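You operate a simulated robot arm through the tools that you are given. There is no shell and no other tool.

The job below is to be done with a simulated robot arm. You get a single attempt, and the scene is never put back.

## Task
Switch the box off, wipe and cool the tip, park the spatula.
Fine: wipe on the felt pad while it is warm; hold it on the silver block till the red lamp is out.

It is judged by the outcome, as a careful person would: the job done as asked, and still so three seconds after it is handed in. It fails if anything else is knocked over, pushed out of place, dropped, spilled or broken.

## Robot
A 7-joint arm with a two-finger parallel gripper, fixed in place. Base frame: the origin is at the foot of the arm, x ahead of it, y to its left, z up. Readings come in m, rad, newtons and seconds.
With the tool pointing down near the work surface it reaches from about 0.26 to 0.68 m from the base axis. Its first joint turns from -2.897 to 2.897 rad. Payload 2.5 kg.
Tool frame: the origin (TCP) lies between the finger pads and is the grasp point; the fingertips stand 0.03 m ahead of it; z points along the fingers, y is the line along which they close. Largest opening 0.094 m; finger width 0.028, thickness 0.01; the body of the gripper, 0.05 by 0.096 m, starts 0.055 m behind the TCP.
Orientation is that of the tool frame in the base frame, as [roll, pitch, yaw] about the fixed x, y, z axes, in that order (R = Rz(yaw) Ry(pitch) Rx(roll)). With the fingers straight down and closing along the base's y, the tool's x points along the base's -x, its y along +y and its z along -z.

## Interface
- The arm moves only by the tool apply_moves. Its argument "moves" is a list of rows, each a list of 3 entries, a list of its own where there are three numbers: the shift along the base's x, y, z in m, then the turn, a rotation vector about the base's x, y, z in rad, then the opening, from 0 (shut) to 1 (fully open). In form: [[[x, y, z], [wx, wy, wz], jaw], ...]. A call has 1 to 20 rows; each row is the pose to reach, as a shift and turn from the pose commanded when the call began. Rows are played at 5 a second. More than 0.05 m and 0.15 rad between two rows, or a gripper value outside its range, and nothing of the call is played. A pose out of reach is approached as far as the arm can. The call stops where the force on the tool passes 90 N (or 10 N more than at its start, if that is more) or the arm is blocked; 0.2 s more then pass. The fingers move at their own pace (about 0.072 m/s each) and stop on an object; they squeeze with about 29 N. The grip force told is the motor's: it shows also when the fingers shut on nothing. Time passes only in rows, and 0.2 s behind the last, so rows that repeat a pose let the fingers close. It gives the time, the measured TCP pose, the force on the tool (base axes), the opening and the grip force at its end, in the units of the frame above (readings bear some noise), with the torque about the TCP (base axes, N m) and any sound that the robot's microphone picked up.
- Cameras (640 x 400 px; columns grow to the right, rows downward): "scene" is fixed at [0.413, -0.5024, 0.658]; the picture's right is [0.97, 0.26, 0.00], its down [0.14, -0.51, -0.85] and it looks along [-0.22, 0.82, -0.53] (base axes); focal length 361 px, centre (320, 200). "wrist" rides on the gripper at [0.076, 0.014, -0.102] in the tool frame; the picture's right is [-0.18, 0.98, 0.00], its down [-0.75, -0.14, -0.64] and it looks along [-0.63, -0.12, 0.77] (tool axes); focal length 243 px, centre (320, 200).
- capture(camera): a new picture of that camera. The clock stands still meanwhile.
- pixel_to_xyz(camera, pixels): for up to 12 pixels [column, row] of the newest picture of that camera ("zoom" is the newest enlarged one), the place [x, y, z] in the base frame of the surface seen there, good to about 0.002 m, but the place of the scene camera against the robot may be out by one fixed shift of up to 0.025 m in any direction. The clock stands still meanwhile.
- enlarge(camera, box): a new picture of the part [left, top, right, bottom] of that camera's present view, enlarged. The clock stands still meanwhile.
- close_job(): hands the job in; it is judged then, once.

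Open the gripper and draw the arm clear of the work before you hand the job in, unless the task says otherwise.

The tools are called as name(argument=value, ...) on one line, values as JSON. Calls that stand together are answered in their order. apply_moves: Moves the arm, as the interface text tells. Its arguments: {"type":"object","properties":{"moves":{"type":"array","items":{"type":"array"}}},"required":["moves"]} The other tools are called the same way: capture (camera) takes a picture; pixel_to_xyz (camera, pixels) gives the place of the surface under pixels of a picture; enlarge (camera, box) takes an enlarged picture of a part of a camera's view; close_job () hands the job in.

At the start:

```text
time: 0.0
tool_pos: [0.3049, 0.3199, 0.38]
tool_rot: [-3.141, 0.0, -3.141]
ft_force: [0.1, 0.3, 0.1]
torque: [0.01, 0.03, 0.03]
finger_gap: 0.0941
grasp_force: 0.0
```

scene: 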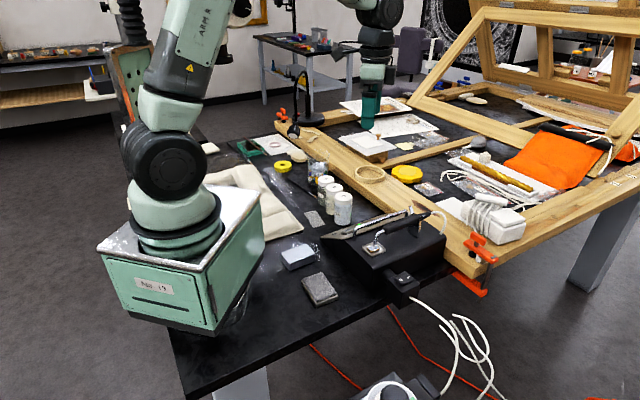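
wrist: 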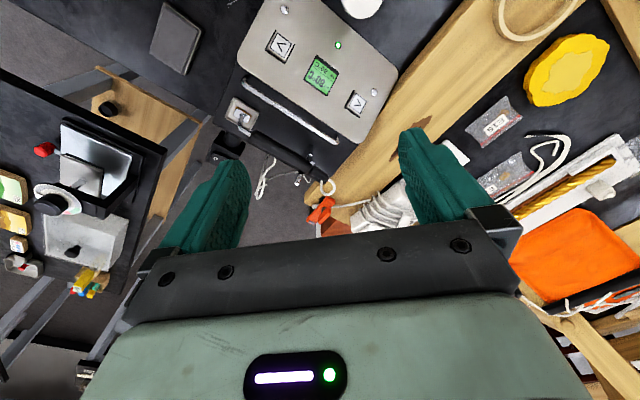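

I'll look at the scene first: the box appears near (385,250) in the scene view, with pads at (298,255) and (320,290). I'm taking fresh enlarged pictures of it.

enlarge(camera="scene", box=[260, 180, 480, 318])

enlarge(camera="wrist", box=[140, 0, 440, 188])

```text
2.90 times, centred on (370, 249) of scene
```

zoom: 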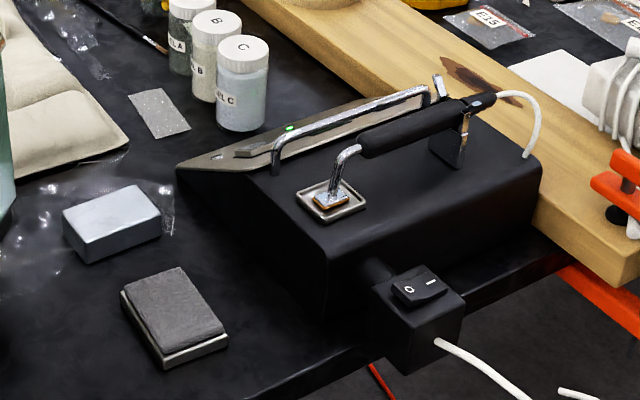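

```text
2.13 times, centred on (290, 94) of wrist
```

zoom: 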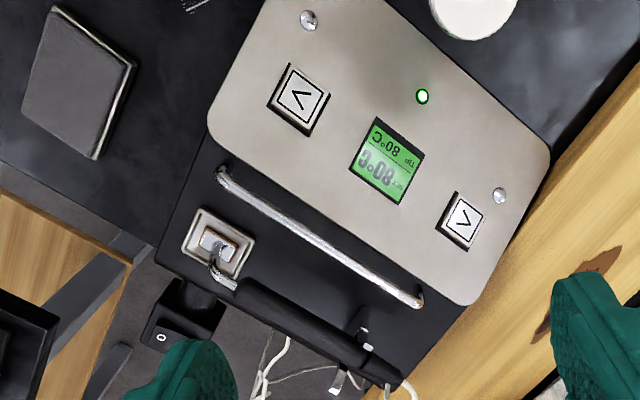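

The zoomed wrist view shows the panel with TIP 80°C, a green lamp at (422,96), the tip on its tray at (215,243), handle in the cradle at (360,340). I'll measure points on these in both views.

pixel_to_xyz(camera="zoom", pixels=[[215, 243], [235, 285], [300, 318], [375, 363], [160, 337], [75, 90], [422, 96], [300, 97], [222, 172], [415, 300], [310, 20], [165, 325]])

capture(camera="scene")

capture(camera="wrist")

```text
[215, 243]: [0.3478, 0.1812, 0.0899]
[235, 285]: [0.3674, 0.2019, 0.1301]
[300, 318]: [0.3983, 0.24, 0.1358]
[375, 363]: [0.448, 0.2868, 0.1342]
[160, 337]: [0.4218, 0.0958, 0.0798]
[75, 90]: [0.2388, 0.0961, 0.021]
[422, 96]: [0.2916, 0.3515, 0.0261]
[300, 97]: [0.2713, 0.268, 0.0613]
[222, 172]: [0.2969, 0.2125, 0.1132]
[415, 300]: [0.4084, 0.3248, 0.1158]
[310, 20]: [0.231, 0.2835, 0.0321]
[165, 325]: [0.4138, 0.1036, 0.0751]
```

```text
taken
```

scene: 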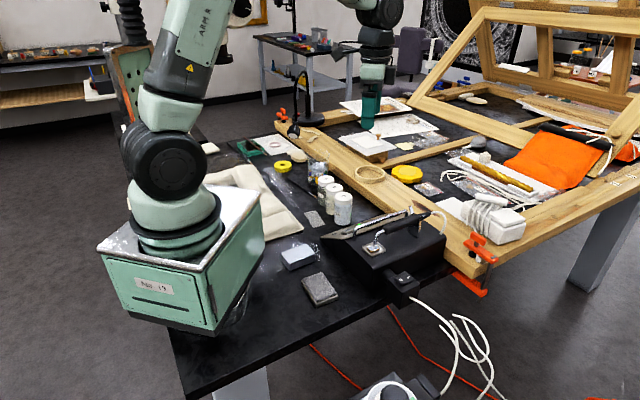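

```text
taken
```

wrist: 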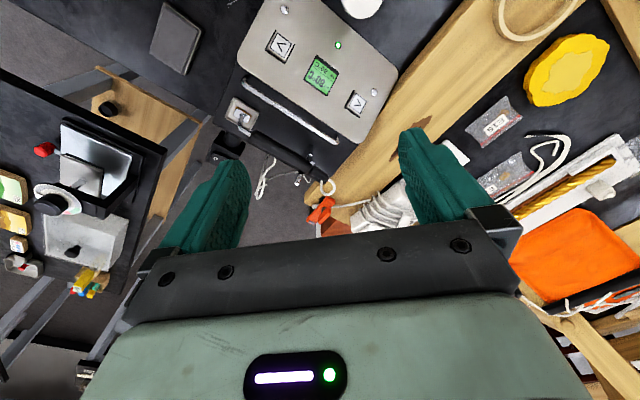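

The wrist view gives tray (0.348,0.181,0.090), and handle from about (0.37,0.20) to (0.45,0.29) at z≈0.135. Now I'll measure the same things in an enlarged scene view to find its fixed shift and the pad, block and switch positions.

enlarge(camera="scene", box=[330, 190, 460, 310])

```text
3.33 times, centred on (395, 250) of scene
```

zoom: 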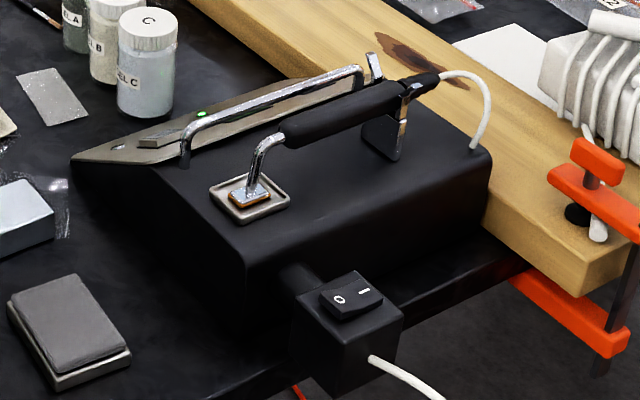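

The scene zoom shows the tip on its tray (250,195), handle (285,130)-(435,80), cradle at (385,135), rocker (352,298) with "O" toward left and "–" right. I'll measure points here.

pixel_to_xyz(camera="zoom", pixels=[[250, 194], [268, 145], [292, 128], [345, 103], [395, 88], [425, 80], [340, 299], [362, 291], [375, 60], [405, 100], [385, 150], [300, 270]])

pixel_to_xyz(camera="zoom", pixels=[[70, 315], [20, 300], [75, 276], [128, 350], [50, 388], [20, 205], [53, 215], [187, 160], [360, 70], [320, 290], [382, 297], [350, 320]])

```text
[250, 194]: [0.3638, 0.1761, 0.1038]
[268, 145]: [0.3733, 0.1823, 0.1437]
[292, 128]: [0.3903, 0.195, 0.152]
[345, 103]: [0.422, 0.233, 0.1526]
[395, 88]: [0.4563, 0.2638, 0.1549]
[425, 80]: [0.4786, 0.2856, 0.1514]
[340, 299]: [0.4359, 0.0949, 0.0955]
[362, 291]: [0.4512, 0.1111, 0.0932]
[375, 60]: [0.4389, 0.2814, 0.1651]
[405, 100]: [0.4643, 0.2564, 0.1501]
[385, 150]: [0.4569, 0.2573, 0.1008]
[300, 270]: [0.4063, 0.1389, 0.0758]
```

```text
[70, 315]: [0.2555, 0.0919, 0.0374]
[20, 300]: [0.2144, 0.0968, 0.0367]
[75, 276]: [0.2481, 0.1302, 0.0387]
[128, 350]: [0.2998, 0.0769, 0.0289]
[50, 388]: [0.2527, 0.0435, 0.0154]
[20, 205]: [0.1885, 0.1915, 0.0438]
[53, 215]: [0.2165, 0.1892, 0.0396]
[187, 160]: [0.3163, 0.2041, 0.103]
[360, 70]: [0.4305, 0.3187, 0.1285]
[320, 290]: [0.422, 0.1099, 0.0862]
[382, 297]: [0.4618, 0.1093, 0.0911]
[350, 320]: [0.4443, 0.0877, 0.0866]
```

Comparing the two views (tray and rocker "O"), the scene camera reads about (+0.015,−0.004,+0.015) off. I'll shift the arm back at its current height so the wrist camera looks down on the felt pad and the pale block.

apply_moves(moves=[[[-0.03, -0.025, 0], [0, 0, 0], 1], [[-0.06, -0.05, 0], [0, 0, 0], 1], [[-0.085, -0.075, 0], [0, 0, 0], 1], [[-0.085, -0.075, 0], [0, 0, 0], 1]])

capture(camera="wrist")

```text
time: 1.0
tool_pos: [0.2178, 0.2446, 0.3789]
tool_rot: [3.141, -0.001, 3.141]
ft_force: [0.9, -1.2, 0.3]
torque: [0.01, 0.0, 0.02]
finger_gap: 0.094
grasp_force: 0.0
```

```text
taken
```

wrist: 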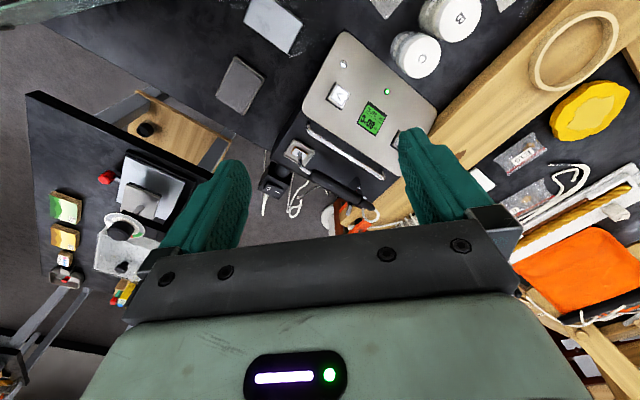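

The wrist view now shows the pale block at (272,25), the felt pad at (240,85), the panel and the spatula. I'll enlarge that part for measurement.

enlarge(camera="wrist", box=[200, 0, 460, 162])

```text
2.46 times, centred on (330, 81) of wrist
```

zoom: 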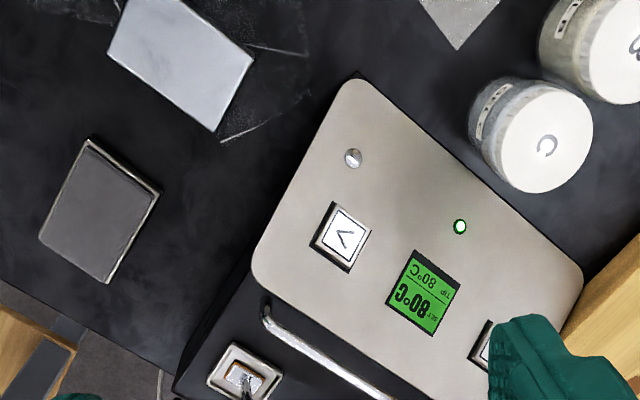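

The zoom shows the pale metal block at (180,60), the dark felt on its tray at (100,210), the panel corners, and the tip tray at (245,375). I'm measuring their corners.

pixel_to_xyz(camera="zoom", pixels=[[130, 2], [252, 58], [213, 130], [108, 50], [180, 60], [90, 140], [158, 190], [107, 280], [42, 237], [100, 210], [352, 82], [256, 270]])

pixel_to_xyz(camera="zoom", pixels=[[580, 272], [183, 385], [232, 345], [283, 375], [240, 375], [210, 380], [265, 322], [250, 100], [60, 130], [150, 260], [280, 240], [460, 226]])

```text
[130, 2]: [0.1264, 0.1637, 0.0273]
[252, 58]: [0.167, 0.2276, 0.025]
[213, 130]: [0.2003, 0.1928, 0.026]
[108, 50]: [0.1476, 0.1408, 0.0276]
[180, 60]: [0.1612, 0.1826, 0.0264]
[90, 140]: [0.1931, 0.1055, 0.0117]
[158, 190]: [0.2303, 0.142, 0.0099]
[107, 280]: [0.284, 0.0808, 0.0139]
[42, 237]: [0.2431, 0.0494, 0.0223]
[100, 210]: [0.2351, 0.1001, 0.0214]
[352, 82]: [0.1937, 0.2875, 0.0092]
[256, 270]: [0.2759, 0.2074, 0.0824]
```

```text
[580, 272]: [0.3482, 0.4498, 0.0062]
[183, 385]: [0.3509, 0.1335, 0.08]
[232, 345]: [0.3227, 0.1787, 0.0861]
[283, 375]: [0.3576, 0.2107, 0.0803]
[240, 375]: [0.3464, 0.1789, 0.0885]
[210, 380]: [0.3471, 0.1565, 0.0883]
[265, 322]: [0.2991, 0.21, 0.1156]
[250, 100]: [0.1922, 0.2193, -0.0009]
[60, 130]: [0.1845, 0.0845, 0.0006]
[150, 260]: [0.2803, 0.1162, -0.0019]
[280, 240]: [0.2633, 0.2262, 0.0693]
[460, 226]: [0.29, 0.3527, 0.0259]
```

Block top is at z≈0.026 centred (0.157,0.184), felt top z≈0.0215 centred (0.238,0.094), and the box side face lies near x+y≈0.483. Next I move to view the rocker switch closely with the wrist camera, closing the fingers on the way.

apply_moves(moves=[[[0.025, -0.03, -0.01], [0, 0, 0], 0.5], [[0.05, -0.06, -0.03], [0, 0, 0], 0], [[0.075, -0.09, -0.05], [0, 0, 0], 0], [[0.1, -0.12, -0.07], [0, 0, 0], 0], [[0.122, -0.135, -0.08], [0, 0, 0], 0], [[0.122, -0.135, -0.08], [0, 0, 0], 0]])

capture(camera="wrist")

```text
time: 2.4
tool_pos: [0.3406, 0.1104, 0.3011]
tool_rot: [-3.139, 0.0, -3.139]
ft_force: [-0.2, 0.8, -0.1]
torque: [-0.02, -0.01, 0.01]
finger_gap: 0.0001
grasp_force: 28.5
```

```text
taken
```

wrist: 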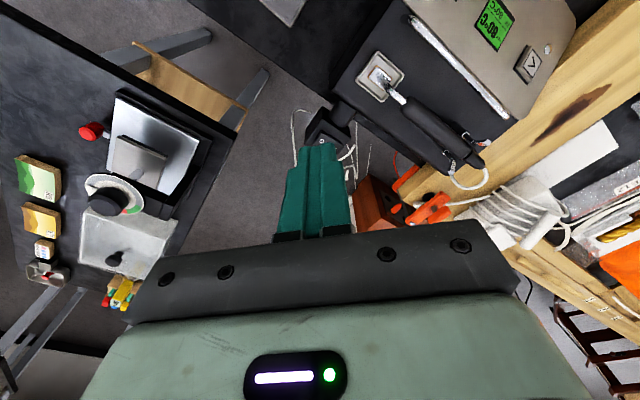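

The switch is at about (325,128), just behind the fingertips; I enlarge that area along with the spatula.

enlarge(camera="wrist", box=[270, 20, 510, 170])

```text
2.67 times, centred on (390, 95) of wrist
```

zoom: 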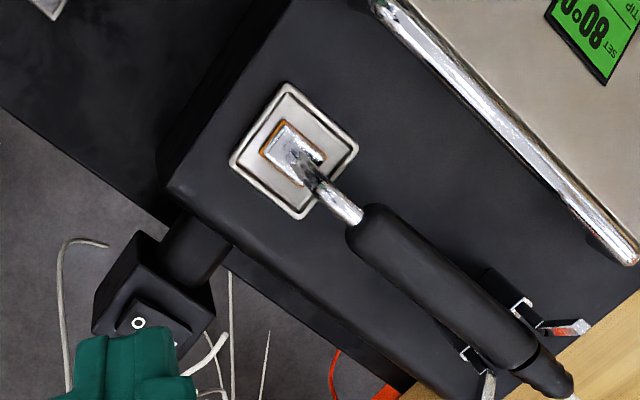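

This shows the tip pad on its tray (293,150), neck to (355,215), handle (375,225)–(545,370), cradle prongs (520,305),(470,355), and the "O" mark at (138,323). I'm measuring those.

pixel_to_xyz(camera="zoom", pixels=[[138, 323], [115, 318], [142, 302], [160, 312], [285, 140], [265, 152], [287, 122], [290, 180], [322, 157], [312, 178], [352, 212], [400, 255]])

pixel_to_xyz(camera="zoom", pixels=[[440, 290], [490, 330], [545, 372], [520, 303], [468, 352], [487, 390], [585, 326], [320, 140], [250, 160], [140, 265], [95, 320], [350, 300]])

```text
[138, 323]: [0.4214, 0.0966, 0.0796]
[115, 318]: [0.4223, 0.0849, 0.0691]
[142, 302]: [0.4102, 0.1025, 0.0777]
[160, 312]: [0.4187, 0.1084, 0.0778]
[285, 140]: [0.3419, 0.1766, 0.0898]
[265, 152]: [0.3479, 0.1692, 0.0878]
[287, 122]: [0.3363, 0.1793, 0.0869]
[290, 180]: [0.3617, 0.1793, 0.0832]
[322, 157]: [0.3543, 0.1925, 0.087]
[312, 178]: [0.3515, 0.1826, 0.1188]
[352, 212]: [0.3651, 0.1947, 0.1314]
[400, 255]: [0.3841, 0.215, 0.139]
```

```text
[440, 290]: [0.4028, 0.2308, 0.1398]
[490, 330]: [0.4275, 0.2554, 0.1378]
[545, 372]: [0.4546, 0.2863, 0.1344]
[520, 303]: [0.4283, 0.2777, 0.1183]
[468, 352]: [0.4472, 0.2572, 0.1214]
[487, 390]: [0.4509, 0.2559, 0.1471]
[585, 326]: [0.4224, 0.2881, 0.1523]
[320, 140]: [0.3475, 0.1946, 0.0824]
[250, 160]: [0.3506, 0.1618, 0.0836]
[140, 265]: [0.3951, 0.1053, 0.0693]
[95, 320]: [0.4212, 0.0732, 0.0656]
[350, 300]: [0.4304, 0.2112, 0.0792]
```

The O-mark is at (0.421,0.097,0.080) with the rocker axis running along (0.7,0.7), its pivot near (0.428,0.107); handle axis is y≈x−0.170, top z 0.139. I turn the closed gripper +45° (the same orientation I'll use to grasp) and go to just above the outer O end.

apply_moves(moves=[[[0.012, -0.003, -0.02], [0, 0, 0.131], 0], [[0.024, -0.006, -0.045], [0, 0, 0.262], 0], [[0.036, -0.009, -0.075], [0, 0, 0.393], 0], [[0.048, -0.012, -0.105], [0, 0, 0.524], 0], [[0.06, -0.015, -0.13], [0, 0, 0.655], 0], [[0.0716, -0.0174, -0.15], [0, 0, 0.7854], 0], [[0.0716, -0.0174, -0.15], [0, 0, 0.7854], 0]])

enlarge(camera="scene", box=[330, 200, 450, 310])

capture(camera="wrist")

```text
time: 4.0
tool_pos: [0.4136, 0.0919, 0.1496]
tool_rot: [3.14, 0.001, -2.356]
ft_force: [-0.1, 0.6, 0.9]
torque: [0.04, -0.02, 0.0]
finger_gap: 0.0003
grasp_force: 28.9
```

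```text
3.64 times, centred on (390, 255) of scene
```

zoom: 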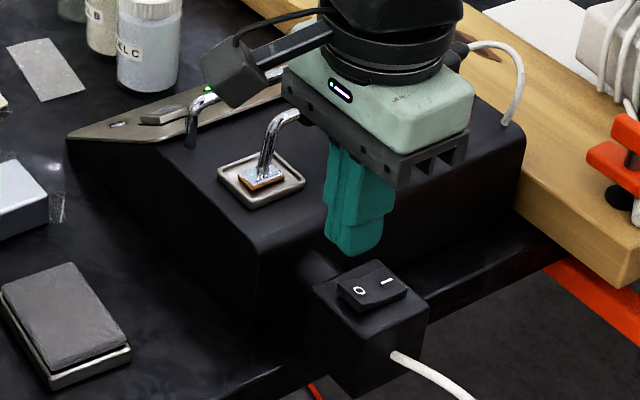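

```text
taken
```

wrist: 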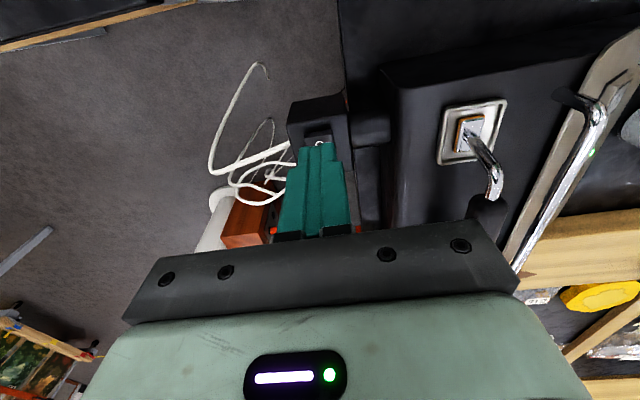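

The fingertips hover above the switch housing (wrist view: O visible at (318,143), just past the finger's end). I enlarge to verify alignment before pressing.

enlarge(camera="wrist", box=[260, 80, 400, 168])

```text
4.55 times, centred on (330, 124) of wrist
```

zoom: 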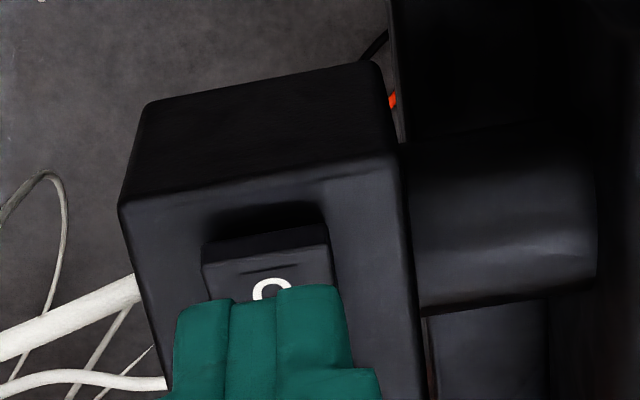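

The rocker's outer edge is at (205–330, 235–262) and O at (272,290). I measure these for the press point.

pixel_to_xyz(camera="zoom", pixels=[[272, 283], [207, 245], [325, 228], [205, 270], [325, 255], [265, 235], [265, 268], [125, 203], [395, 157], [230, 305], [275, 290], [345, 292]])

```text
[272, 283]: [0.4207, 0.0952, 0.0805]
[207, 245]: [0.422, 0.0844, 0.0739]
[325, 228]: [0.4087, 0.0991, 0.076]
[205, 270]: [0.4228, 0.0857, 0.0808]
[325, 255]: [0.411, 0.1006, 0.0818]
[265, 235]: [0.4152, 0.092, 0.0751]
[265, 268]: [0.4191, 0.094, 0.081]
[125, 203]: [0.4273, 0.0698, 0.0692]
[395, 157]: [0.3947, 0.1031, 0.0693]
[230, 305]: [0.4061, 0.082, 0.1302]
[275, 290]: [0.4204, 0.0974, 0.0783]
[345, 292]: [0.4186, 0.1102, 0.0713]
```

The rocker's raised outer edge is at z≈0.081, and the fingertips are above it within 2 mm. I descend to just above it, then lower in 2 mm steps to tip z≈0.077.

apply_moves(moves=[[[-0.003, -0.003, -0.02], [0, 0, 0], 0], [[-0.003, -0.003, -0.036], [0, 0, 0], 0], [[-0.003, -0.003, -0.039], [0, 0, 0], 0], [[-0.003, -0.003, -0.041], [0, 0, 0], 0], [[-0.003, -0.003, -0.043], [0, 0, 0], 0]])

```text
time: 5.2
tool_pos: [0.4097, 0.0891, 0.1087]
tool_rot: [-3.141, 0.0, -2.355]
ft_force: [-15.8, -4.3, 43.6]
torque: [0.29, 0.06, 0.03]
finger_gap: 0.0
grasp_force: 28.4
```

The tool feels 44 N upward at tip z≈0.079 with no click reported. I look at the switch and lamp before pressing harder.

enlarge(camera="scene", box=[330, 200, 450, 310])

enlarge(camera="wrist", box=[260, 80, 400, 168])

```text
3.64 times, centred on (390, 255) of scene
```

zoom: 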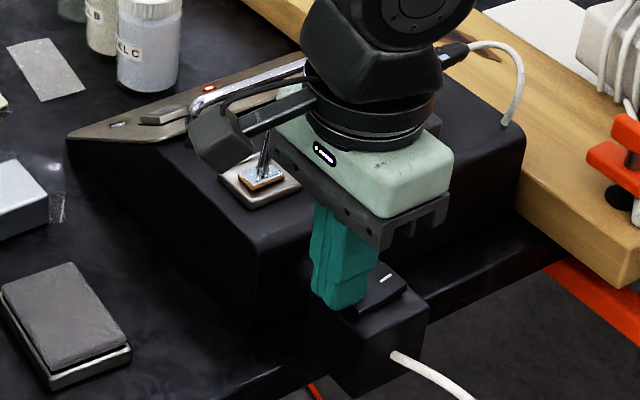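

```text
4.55 times, centred on (330, 124) of wrist
```

zoom: 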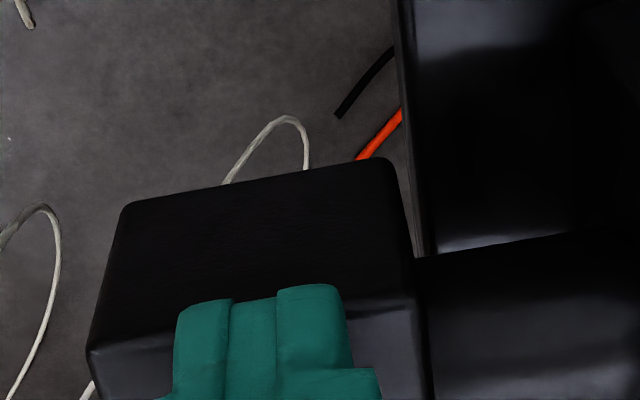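

The panel lamp has turned red at (210,87), so the press took. I raise straight up, move over the handle at about (0.405,0.235) with jaws half open, and check the switch.

apply_moves(moves=[[[0, 0, 0.04], [0, 0, 0], 0], [[0, 0.01, 0.083], [0, 0, 0], 0.3], [[-0.002, 0.057, 0.088], [0, 0, 0], 0.5], [[-0.004, 0.104, 0.088], [0, 0, 0], 0.5], [[-0.0055, 0.1455, 0.083], [0, 0, 0], 0.5], [[-0.0055, 0.1455, 0.073], [0, 0, 0], 0.5]])

enlarge(camera="scene", box=[330, 190, 460, 310])

capture(camera="wrist")

```text
time: 6.6
tool_pos: [0.404, 0.2375, 0.1785]
tool_rot: [3.14, -0.001, -2.357]
ft_force: [0.4, 0.1, 0.1]
torque: [-0.01, 0.01, 0.03]
finger_gap: 0.047
grasp_force: 0.1
```

```text
3.33 times, centred on (395, 250) of scene
```

zoom: 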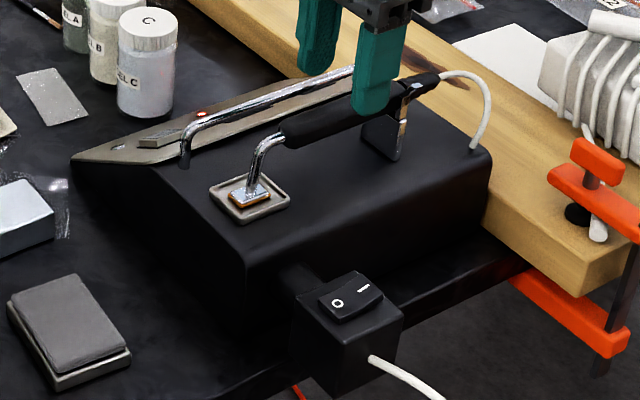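

```text
taken
```

wrist: 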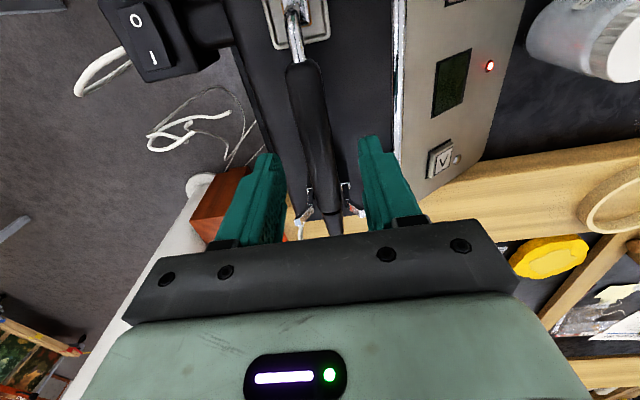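

The rocker now sits with O down and the lamp red at (490,66) in the wrist view, display dark. The handle runs centred between the fingers, so I descend to handle-centre height and close.

apply_moves(moves=[[[0, 0, -0.03], [0, 0, 0], 0.5], [[0, 0, -0.052], [0, 0, 0], 0.5], [[0, 0, -0.052], [0, 0, 0], 0], [[0, 0, -0.052], [0, 0, 0], 0], [[0, 0, -0.052], [0, 0, 0], 0]])

enlarge(camera="scene", box=[330, 190, 460, 310])

capture(camera="wrist")

```text
time: 7.8
tool_pos: [0.4049, 0.2355, 0.1268]
tool_rot: [3.141, 0.0, -2.359]
ft_force: [-0.1, 0.4, -0.6]
torque: [0.03, -0.03, -0.03]
finger_gap: 0.0247
grasp_force: 29.2
```

```text
3.33 times, centred on (395, 250) of scene
```

zoom: 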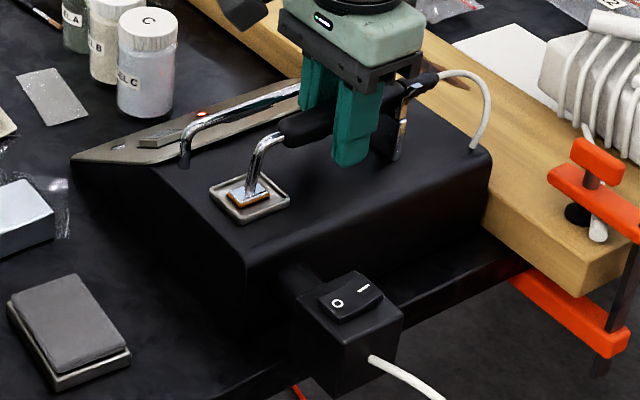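

```text
taken
```

wrist: 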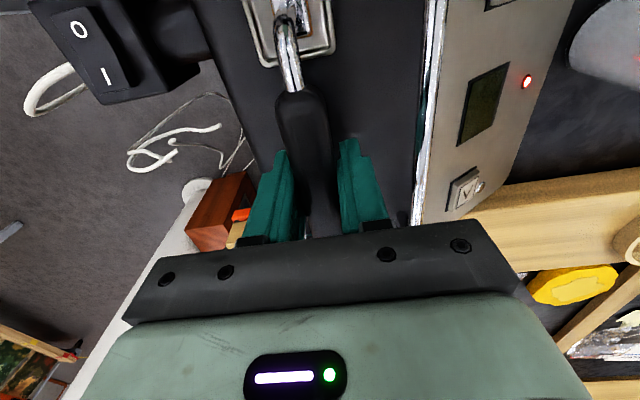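

The gripper holds the handle (gap 0.0247 m, grip 29 N) at TCP (0.405,0.2355,0.127), my park reference. I lift straight up 6 cm out of the cradle and check.

apply_moves(moves=[[[0, 0, 0.01], [0, 0, 0], 0], [[0, 0, 0.03], [0, 0, 0], 0], [[0, 0, 0.06], [0, 0, 0], 0]])

enlarge(camera="scene", box=[320, 160, 480, 310])

capture(camera="wrist")

```text
time: 8.6
tool_pos: [0.4031, 0.2351, 0.1865]
tool_rot: [-3.141, -0.002, -2.354]
ft_force: [-1.3, 0.2, -0.1]
torque: [0.0, -0.02, 0.01]
finger_gap: 0.0247
grasp_force: 28.6
```

```text
2.67 times, centred on (400, 235) of scene
```

zoom: 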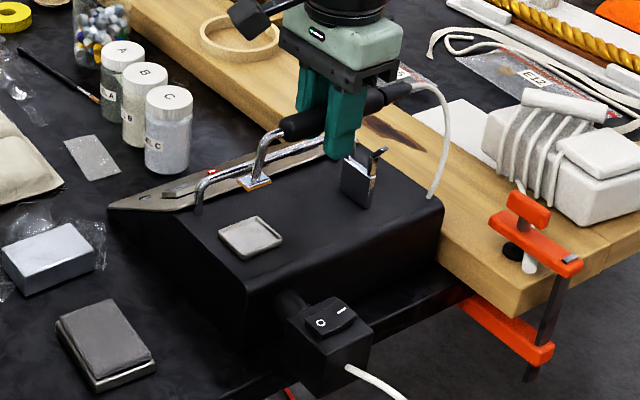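

```text
taken
```

wrist: 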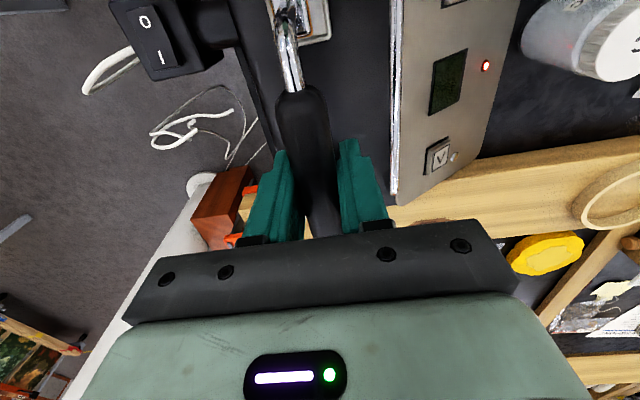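

The spatula came out cleanly (tip at (255,182), cable trailing freely, cradle and tray undisturbed). I measure the tip relative to the gripper in both views.

pixel_to_xyz(camera="zoom", pixels=[[243, 181], [270, 180], [255, 188], [255, 178], [265, 137], [295, 125], [250, 232], [360, 175], [378, 100], [392, 88]])

pixel_to_xyz(camera="wrist", pixels=[[286, 12], [300, 10], [315, 30], [290, 50], [296, 85], [300, 110], [312, 160], [310, 4]])

```text
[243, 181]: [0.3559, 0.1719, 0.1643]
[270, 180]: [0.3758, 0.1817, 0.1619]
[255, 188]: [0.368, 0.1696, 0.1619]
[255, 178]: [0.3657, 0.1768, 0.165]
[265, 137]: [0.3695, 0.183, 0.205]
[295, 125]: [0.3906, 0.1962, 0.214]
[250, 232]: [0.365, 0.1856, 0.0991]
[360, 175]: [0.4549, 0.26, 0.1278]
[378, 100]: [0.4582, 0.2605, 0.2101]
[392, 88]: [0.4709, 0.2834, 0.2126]
```

```text
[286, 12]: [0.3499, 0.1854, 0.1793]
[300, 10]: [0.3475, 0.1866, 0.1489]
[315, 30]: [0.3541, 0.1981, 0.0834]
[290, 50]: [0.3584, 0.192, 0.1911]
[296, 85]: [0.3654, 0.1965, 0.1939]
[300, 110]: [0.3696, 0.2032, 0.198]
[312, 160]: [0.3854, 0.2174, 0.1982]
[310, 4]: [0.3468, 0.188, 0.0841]
```

Tip centre is about 0.077 m from the TCP along the handle and its underside 0.043 m below the TCP. I carry it high, turning −65° so the handle end stays clear of the box, to hover over the felt pad.

apply_moves(moves=[[[-0.0136, -0.0192, 0.005], [0, 0, -0.1418], 0], [[-0.0272, -0.0383, 0.005], [0, 0, -0.2836], 0], [[-0.0407, -0.0575, 0.005], [0, 0, -0.4254], 0], [[-0.0543, -0.0767, 0.005], [0, 0, -0.5672], 0], [[-0.0679, -0.0958, 0.0], [0, 0, -0.709], 0], [[-0.0815, -0.115, 0.0], [0, 0, -0.8508], 0], [[-0.095, -0.1342, -0.01], [0, 0, -0.9926], 0], [[-0.1086, -0.1533, -0.035], [0, 0, -1.1345], 0], [[-0.1086, -0.1533, -0.075], [0, 0, -1.1345], 0], [[-0.1086, -0.1533, -0.095], [0, 0, -1.1345], 0]])

enlarge(camera="scene", box=[260, 190, 420, 320])

capture(camera="wrist")

```text
time: 10.8
tool_pos: [0.2947, 0.084, 0.0929]
tool_rot: [3.14, 0.0, 2.792]
ft_force: [-0.2, -0.3, -1.0]
torque: [0.02, -0.03, 0.0]
finger_gap: 0.0247
grasp_force: 28.4
```

```text
3.08 times, centred on (340, 255) of scene
```

zoom: 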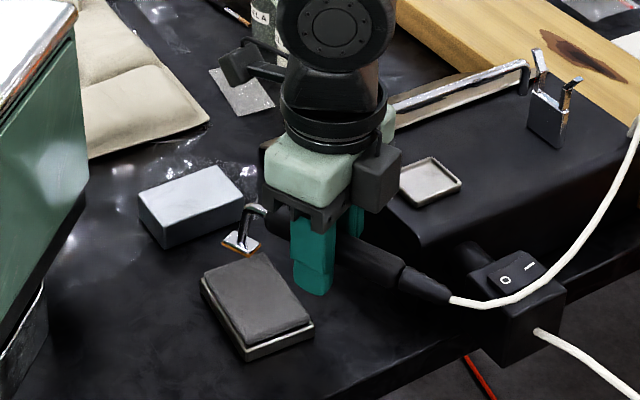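

```text
taken
```

wrist: 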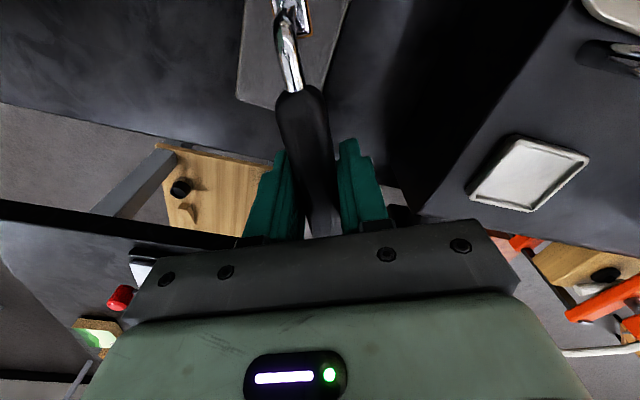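

The tip hovers near the pad's far edge at (240,243), with the cable slack. I measure the tip and felt in the same view to place the wipe.

pixel_to_xyz(camera="zoom", pixels=[[222, 243], [262, 245], [245, 253], [240, 236], [205, 275], [266, 254], [312, 315], [248, 345], [255, 300], [140, 200], [242, 182], [190, 205]])

pixel_to_xyz(camera="wrist", pixels=[[285, 12], [303, 8], [238, 98], [245, 20], [318, 85], [345, 15], [262, 50], [275, 5]])

```text
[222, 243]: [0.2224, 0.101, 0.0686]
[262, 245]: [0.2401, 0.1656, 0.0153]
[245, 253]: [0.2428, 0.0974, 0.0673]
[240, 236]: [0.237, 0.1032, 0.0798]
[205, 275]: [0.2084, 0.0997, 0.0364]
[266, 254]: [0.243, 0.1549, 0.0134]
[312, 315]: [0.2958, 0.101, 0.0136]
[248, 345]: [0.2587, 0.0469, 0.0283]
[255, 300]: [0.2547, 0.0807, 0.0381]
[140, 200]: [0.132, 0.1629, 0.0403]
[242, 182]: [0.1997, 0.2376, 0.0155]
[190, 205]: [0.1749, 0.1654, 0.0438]
```

```text
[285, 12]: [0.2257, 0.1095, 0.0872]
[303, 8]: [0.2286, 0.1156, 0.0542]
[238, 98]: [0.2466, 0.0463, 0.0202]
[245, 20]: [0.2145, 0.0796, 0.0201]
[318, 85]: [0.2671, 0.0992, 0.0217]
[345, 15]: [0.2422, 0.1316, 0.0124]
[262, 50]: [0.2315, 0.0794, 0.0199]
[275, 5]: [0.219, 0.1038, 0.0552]
```

Tip centre is near (0.222,0.110), over the felt's far-left third, about 28 mm above it. I lower in small steps until light contact.

apply_moves(moves=[[[0, 0, -0.015], [0, 0, 0], 0], [[0, 0, -0.025], [0, 0, 0], 0], [[0, 0, -0.0275], [0, 0, 0], 0], [[0, 0, -0.029], [0, 0, 0], 0]])

enlarge(camera="scene", box=[270, 225, 370, 315])

```text
time: 11.8
tool_pos: [0.2951, 0.0829, 0.0641]
tool_rot: [-3.141, 0.001, 2.793]
ft_force: [0.3, 0.2, 11.4]
torque: [0.3, 0.75, 0.03]
finger_gap: 0.0251
grasp_force: 28.8
```

```text
4.44 times, centred on (320, 270) of scene
```

zoom: 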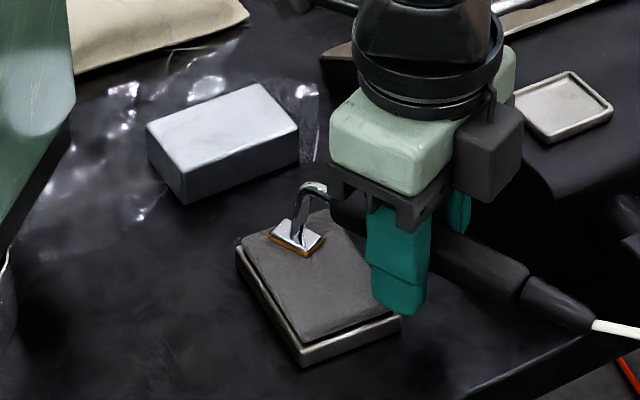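

Contact is made: 11 N upward at z 0.064, tip flat on the felt at (297,240). I ease off to about half that force and wipe along the pad's length and back a few times.

apply_moves(moves=[[[0, 0, 0.0007], [0, 0, 0], 0], [[0.008, -0.008, 0.0007], [0, 0, 0], 0], [[0.016, -0.016, 0.0007], [0, 0, 0], 0], [[0.024, -0.024, 0.0007], [0, 0, 0], 0], [[0.028, -0.028, 0.0007], [0, 0, 0], 0], [[0.02, -0.02, 0.0007], [0, 0, 0], 0], [[0.012, -0.012, 0.0007], [0, 0, 0], 0], [[0.004, -0.004, 0.0007], [0, 0, 0], 0], [[0, 0, 0.0007], [0, 0, 0], 0]])

enlarge(camera="scene", box=[270, 225, 370, 315])

```text
time: 13.8
tool_pos: [0.295, 0.0833, 0.0632]
tool_rot: [-3.14, 0.0, 2.795]
ft_force: [0.4, -0.7, 0.0]
torque: [-0.03, 0.0, 0.01]
finger_gap: 0.0245
grasp_force: 29.1
```

```text
4.44 times, centred on (320, 270) of scene
```

zoom: 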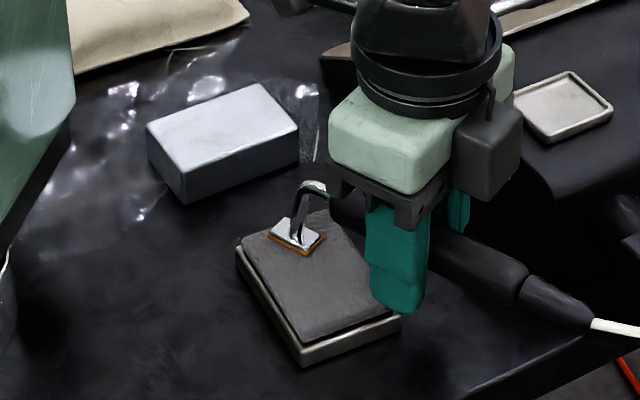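

The force is back to 0 N at the end, so the wipe was likely too light for part of it. I press down a little more and repeat, ending mid-pad to read the force.

apply_moves(moves=[[[0, 0, -0.0008], [0, 0, 0], 0], [[0.004, -0.004, -0.0008], [0, 0, 0], 0], [[0.008, -0.008, -0.0008], [0, 0, 0], 0]])

enlarge(camera="scene", box=[295, 255, 345, 295])

```text
time: 14.6
tool_pos: [0.3027, 0.0739, 0.0623]
tool_rot: [-3.141, -0.001, 2.794]
ft_force: [-3.1, 2.4, 9.5]
torque: [0.3, 0.69, -0.05]
finger_gap: 0.0248
grasp_force: 28.9
```

```text
10.00 times, centred on (320, 275) of scene
```

zoom: 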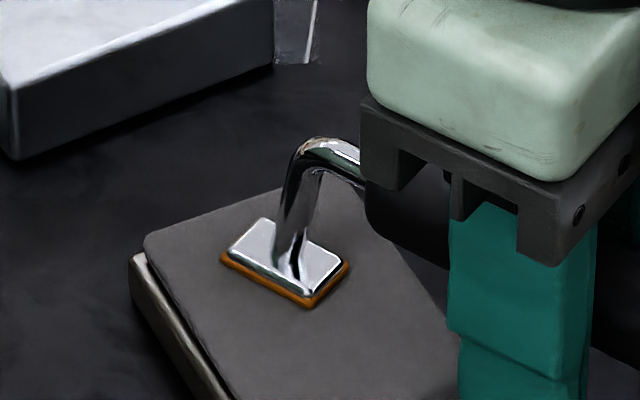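

Now it reads 9.5 N with about 4 N of drag, a proper wiping contact; an amber film is visible around the tip's underside (285,285). I continue with full strokes at this height.

apply_moves(moves=[[[0.007, -0.007, 0], [0, 0, 0], 0], [[0.014, -0.014, 0], [0, 0, 0], 0], [[0.02, -0.02, 0], [0, 0, 0], 0], [[0.013, -0.013, 0], [0, 0, 0], 0], [[0.006, -0.006, 0], [0, 0, 0], 0], [[-0.001, 0.001, 0], [0, 0, 0], 0], [[-0.008, 0.008, 0], [0, 0, 0], 0], [[0, 0, 0], [0, 0, 0], 0], [[0.007, -0.007, 0], [0, 0, 0], 0], [[0.014, -0.014, 0], [0, 0, 0], 0]])

enlarge(camera="scene", box=[295, 255, 345, 295])

enlarge(camera="scene", box=[270, 225, 370, 315])

```text
time: 16.8
tool_pos: [0.3179, 0.0613, 0.0627]
tool_rot: [3.141, 0.0, 2.792]
ft_force: [0.4, 0.7, -1.4]
torque: [-0.02, 0.0, -0.03]
finger_gap: 0.0248
grasp_force: 28.8
```

```text
10.00 times, centred on (320, 275) of scene
```

zoom: 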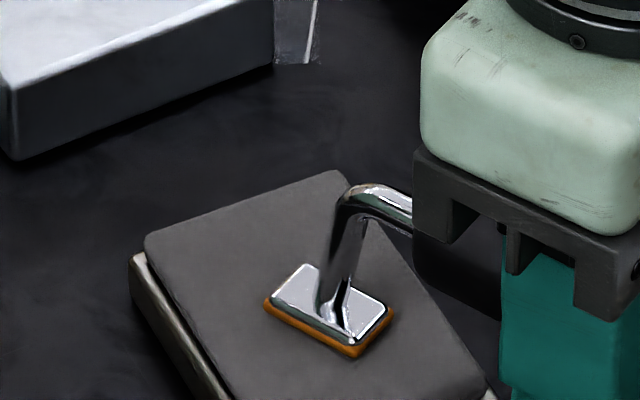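

```text
4.44 times, centred on (320, 270) of scene
```

zoom: 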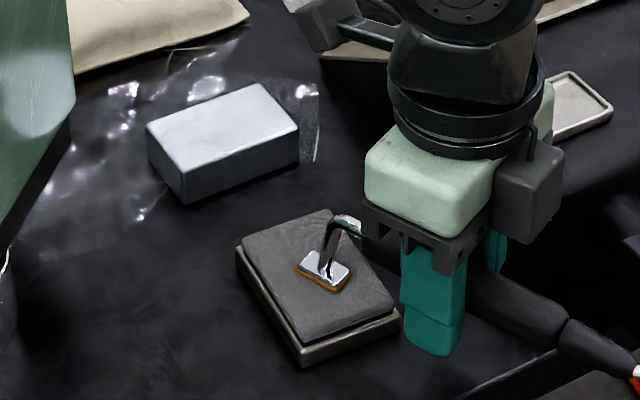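

The force has fallen off again, so the handle creeps slightly in the grip when pressed at ~10 N. I'll wipe with lighter pressure, lowering very slowly during the stroke, and check the force mid-stroke.

apply_moves(moves=[[[0, 0, -0.0006], [0, 0, 0], 0], [[-0.007, 0.007, -0.0007], [0, 0, 0], 0], [[-0.014, 0.014, -0.0008], [0, 0, 0], 0]])

enlarge(camera="scene", box=[295, 255, 345, 295])

enlarge(camera="wrist", box=[240, 0, 380, 88])

```text
time: 17.6
tool_pos: [0.3038, 0.0741, 0.0615]
tool_rot: [-3.141, 0.001, 2.793]
ft_force: [2.3, -2.7, 6.4]
torque: [0.11, 0.42, 0.04]
finger_gap: 0.0249
grasp_force: 29.0
```

```text
10.00 times, centred on (320, 275) of scene
```

zoom: 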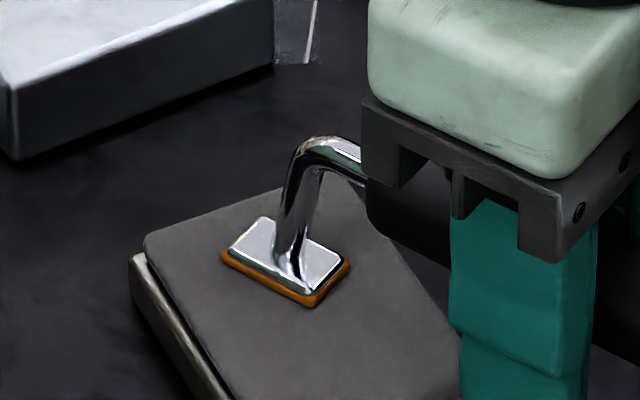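

```text
4.55 times, centred on (310, 44) of wrist
```

zoom: 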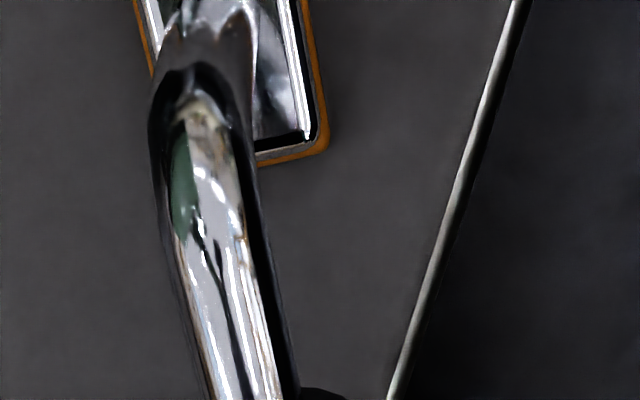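

Contact is good at 6.4 N with ~3.5 N drag, though the amber film still shows. I continue several full strokes with a slow feed downward to keep contact.

apply_moves(moves=[[[-0.007, 0.007, -0.0001], [0, 0, 0], 0], [[0.0, 0.0, -0.0002], [0, 0, 0], 0], [[0.007, -0.007, -0.0003], [0, 0, 0], 0], [[0.014, -0.014, -0.0004], [0, 0, 0], 0], [[0.02, -0.02, -0.0005], [0, 0, 0], 0], [[0.013, -0.013, -0.0006], [0, 0, 0], 0], [[0.006, -0.006, -0.0007], [0, 0, 0], 0], [[-0.001, 0.001, -0.0008], [0, 0, 0], 0], [[-0.007, 0.007, -0.0009], [0, 0, 0], 0], [[0.0, 0.0, -0.001], [0, 0, 0], 0]])

enlarge(camera="scene", box=[295, 255, 345, 295])

enlarge(camera="scene", box=[260, 190, 420, 320])

```text
time: 19.8
tool_pos: [0.3028, 0.0745, 0.061]
tool_rot: [-3.141, -0.001, 2.795]
ft_force: [-0.8, 1.1, 4.0]
torque: [0.12, 0.33, 0.01]
finger_gap: 0.0246
grasp_force: 28.4
```

```text
10.00 times, centred on (320, 275) of scene
```

zoom: 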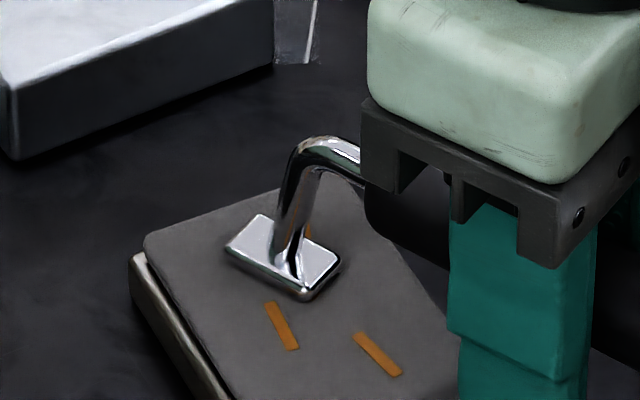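

```text
3.08 times, centred on (340, 255) of scene
```

zoom: 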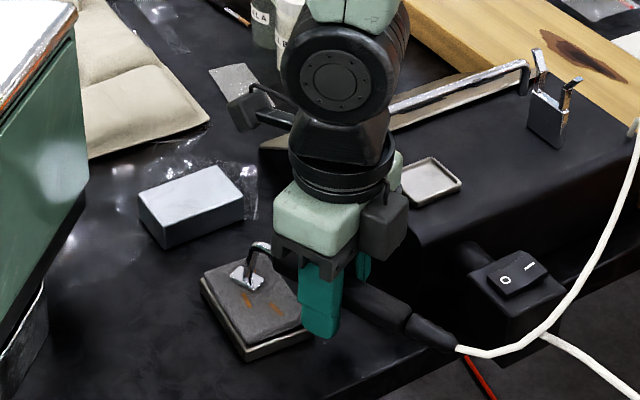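

The film has come off: the tip is clean and amber streaks are left on the felt at (280,325) and (377,355). I lift and carry the tip over to the silver block, stopping just above it.

apply_moves(moves=[[[0, 0, 0.025], [0, 0, 0], 0], [[-0.005, 0.006, 0.05], [0, 0, 0], 0], [[-0.025, 0.031, 0.055], [0, 0, 0], 0], [[-0.045, 0.056, 0.055], [0, 0, 0], 0], [[-0.069, 0.086, 0.05], [0, 0, 0], 0], [[-0.069, 0.086, 0.03], [0, 0, 0], 0], [[-0.069, 0.086, 0.018], [0, 0, 0], 0]])

enlarge(camera="scene", box=[260, 190, 420, 320])

capture(camera="wrist")

```text
time: 21.4
tool_pos: [0.2359, 0.1597, 0.0797]
tool_rot: [3.141, -0.001, 2.794]
ft_force: [0.2, 0.8, -1.2]
torque: [-0.01, -0.01, -0.02]
finger_gap: 0.0247
grasp_force: 28.9
```

```text
3.08 times, centred on (340, 255) of scene
```

zoom: 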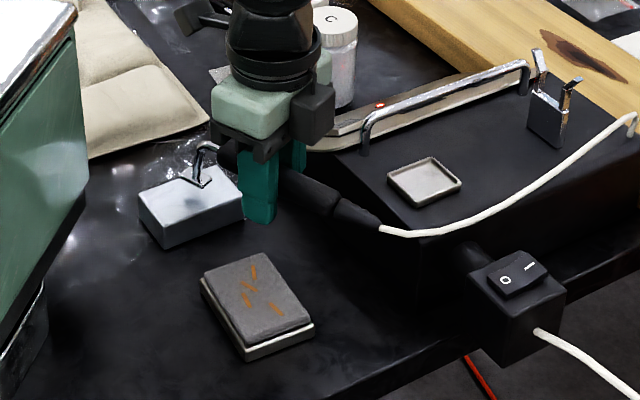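

```text
taken
```

wrist: 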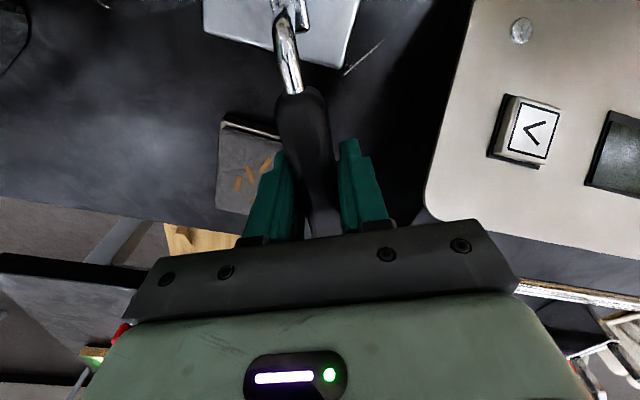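

The tip is over the block at about (203,180), lamp still red at (379,106). I verify the tip's place and the handle end's clearance from the box before lowering.

pixel_to_xyz(camera="zoom", pixels=[[205, 172], [186, 178], [203, 188], [375, 228], [340, 205], [350, 180], [379, 106], [165, 210], [243, 195]])

enlarge(camera="scene", box=[285, 215, 335, 255])

```text
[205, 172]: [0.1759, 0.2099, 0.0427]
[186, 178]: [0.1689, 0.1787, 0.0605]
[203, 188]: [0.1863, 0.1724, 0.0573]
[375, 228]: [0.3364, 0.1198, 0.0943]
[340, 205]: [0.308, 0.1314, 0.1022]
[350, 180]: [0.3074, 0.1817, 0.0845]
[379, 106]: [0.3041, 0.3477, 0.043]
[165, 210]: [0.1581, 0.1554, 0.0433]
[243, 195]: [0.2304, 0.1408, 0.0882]
```

```text
10.00 times, centred on (310, 235) of scene
```

zoom: 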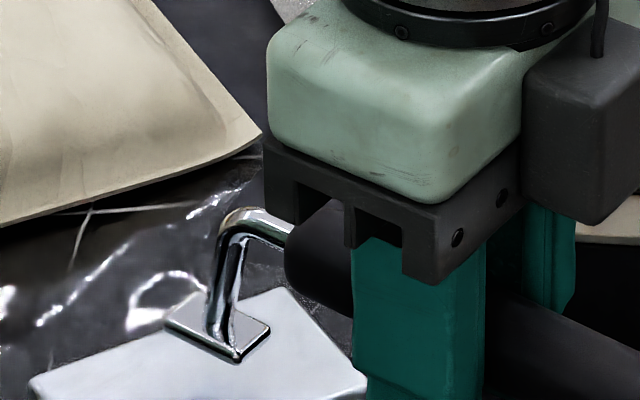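

Tip centre is near (0.163,0.186), about 14 mm above the block; handle end clears the box side by ~27 mm. I lower gently to contact.

apply_moves(moves=[[[0, 0, -0.009], [0, 0, 0], 0], [[0, 0, -0.012], [0, 0, 0], 0], [[0, 0, -0.0135], [0, 0, 0], 0]])

enlarge(camera="scene", box=[285, 215, 335, 255])

```text
time: 22.2
tool_pos: [0.2367, 0.1596, 0.0671]
tool_rot: [3.14, 0.003, 2.793]
ft_force: [3.2, -1.8, 13.2]
torque: [0.25, 0.68, 0.04]
finger_gap: 0.0248
grasp_force: 29.3
```

```text
10.00 times, centred on (310, 235) of scene
```

zoom: 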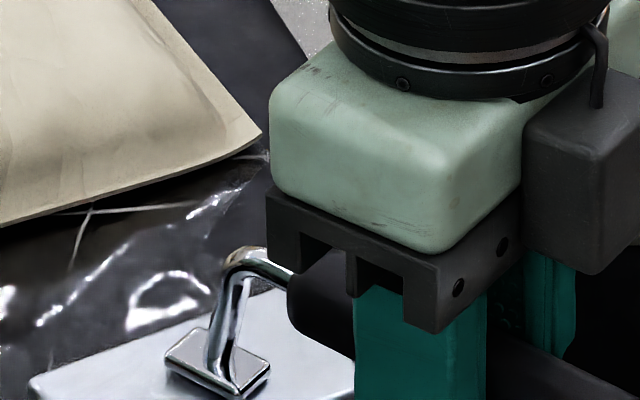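

The tip is on the block with 13 N. I ease off slightly and hold still there, then check force and lamp.

apply_moves(moves=[[[0, 0, 0.0005], [0, 0, 0], 0], [[0, 0, 0.0005], [0, 0, 0], 0], [[0, 0, 0.0005], [0, 0, 0], 0], [[0, 0, 0.0005], [0, 0, 0], 0], [[0, 0, 0.0005], [0, 0, 0], 0], [[0, 0, 0.0005], [0, 0, 0], 0], [[0, 0, 0.0005], [0, 0, 0], 0], [[0, 0, 0.0005], [0, 0, 0], 0], [[0, 0, 0.0005], [0, 0, 0], 0], [[0, 0, 0.0005], [0, 0, 0], 0]])

enlarge(camera="scene", box=[280, 190, 440, 310])

```text
time: 24.4
tool_pos: [0.2344, 0.1599, 0.066]
tool_rot: [3.141, 0.0, 2.792]
ft_force: [0.3, 0.7, -1.8]
torque: [-0.01, 0.0, -0.01]
finger_gap: 0.0249
grasp_force: 29.4
```

```text
3.33 times, centred on (360, 250) of scene
```

zoom: 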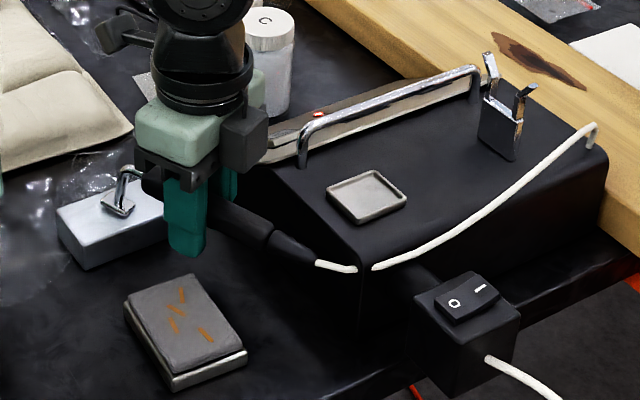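

The force shows contact was lost after easing off (only the spatula's weight, −1.8 N). I lower it back by fractions of a millimetre and hold.

apply_moves(moves=[[[0, 0, -0.0005], [0, 0, 0], 0], [[0, 0, -0.0009], [0, 0, 0], 0], [[0, 0, -0.0009], [0, 0, 0], 0]])

```text
time: 25.2
tool_pos: [0.2345, 0.1604, 0.0653]
tool_rot: [3.141, 0.0, 2.793]
ft_force: [-1.1, -1.9, 9.4]
torque: [0.21, 0.71, 0.07]
finger_gap: 0.025
grasp_force: 28.8
```

9.4 N of contact now. I hold still here for a few seconds and re-check force and lamp.

apply_moves(moves=[[[0, 0, 0], [0, 0, 0], 0], [[0, 0, 0], [0, 0, 0], 0], [[0, 0, 0], [0, 0, 0], 0], [[0, 0, 0], [0, 0, 0], 0], [[0, 0, 0], [0, 0, 0], 0], [[0, 0, 0], [0, 0, 0], 0], [[0, 0, 0], [0, 0, 0], 0], [[0, 0, 0], [0, 0, 0], 0], [[0, 0, 0], [0, 0, 0], 0], [[0, 0, 0], [0, 0, 0], 0]])

enlarge(camera="scene", box=[280, 190, 380, 265])

```text
time: 27.4
tool_pos: [0.2347, 0.1604, 0.0662]
tool_rot: [3.14, 0.0, 2.793]
ft_force: [-0.1, 0.3, 1.1]
torque: [0.04, 0.18, 0.03]
finger_gap: 0.0247
grasp_force: 29.1
```

```text
5.33 times, centred on (330, 228) of scene
```

zoom: 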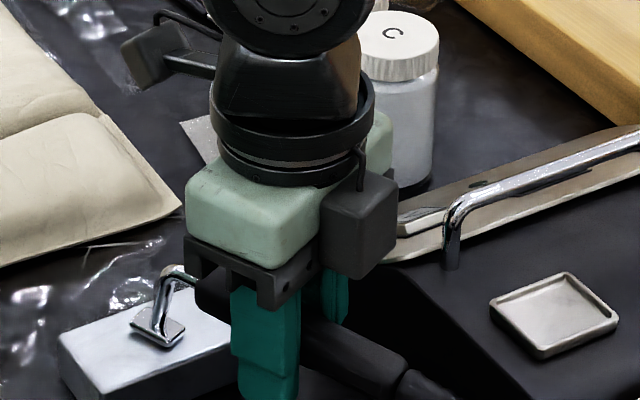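

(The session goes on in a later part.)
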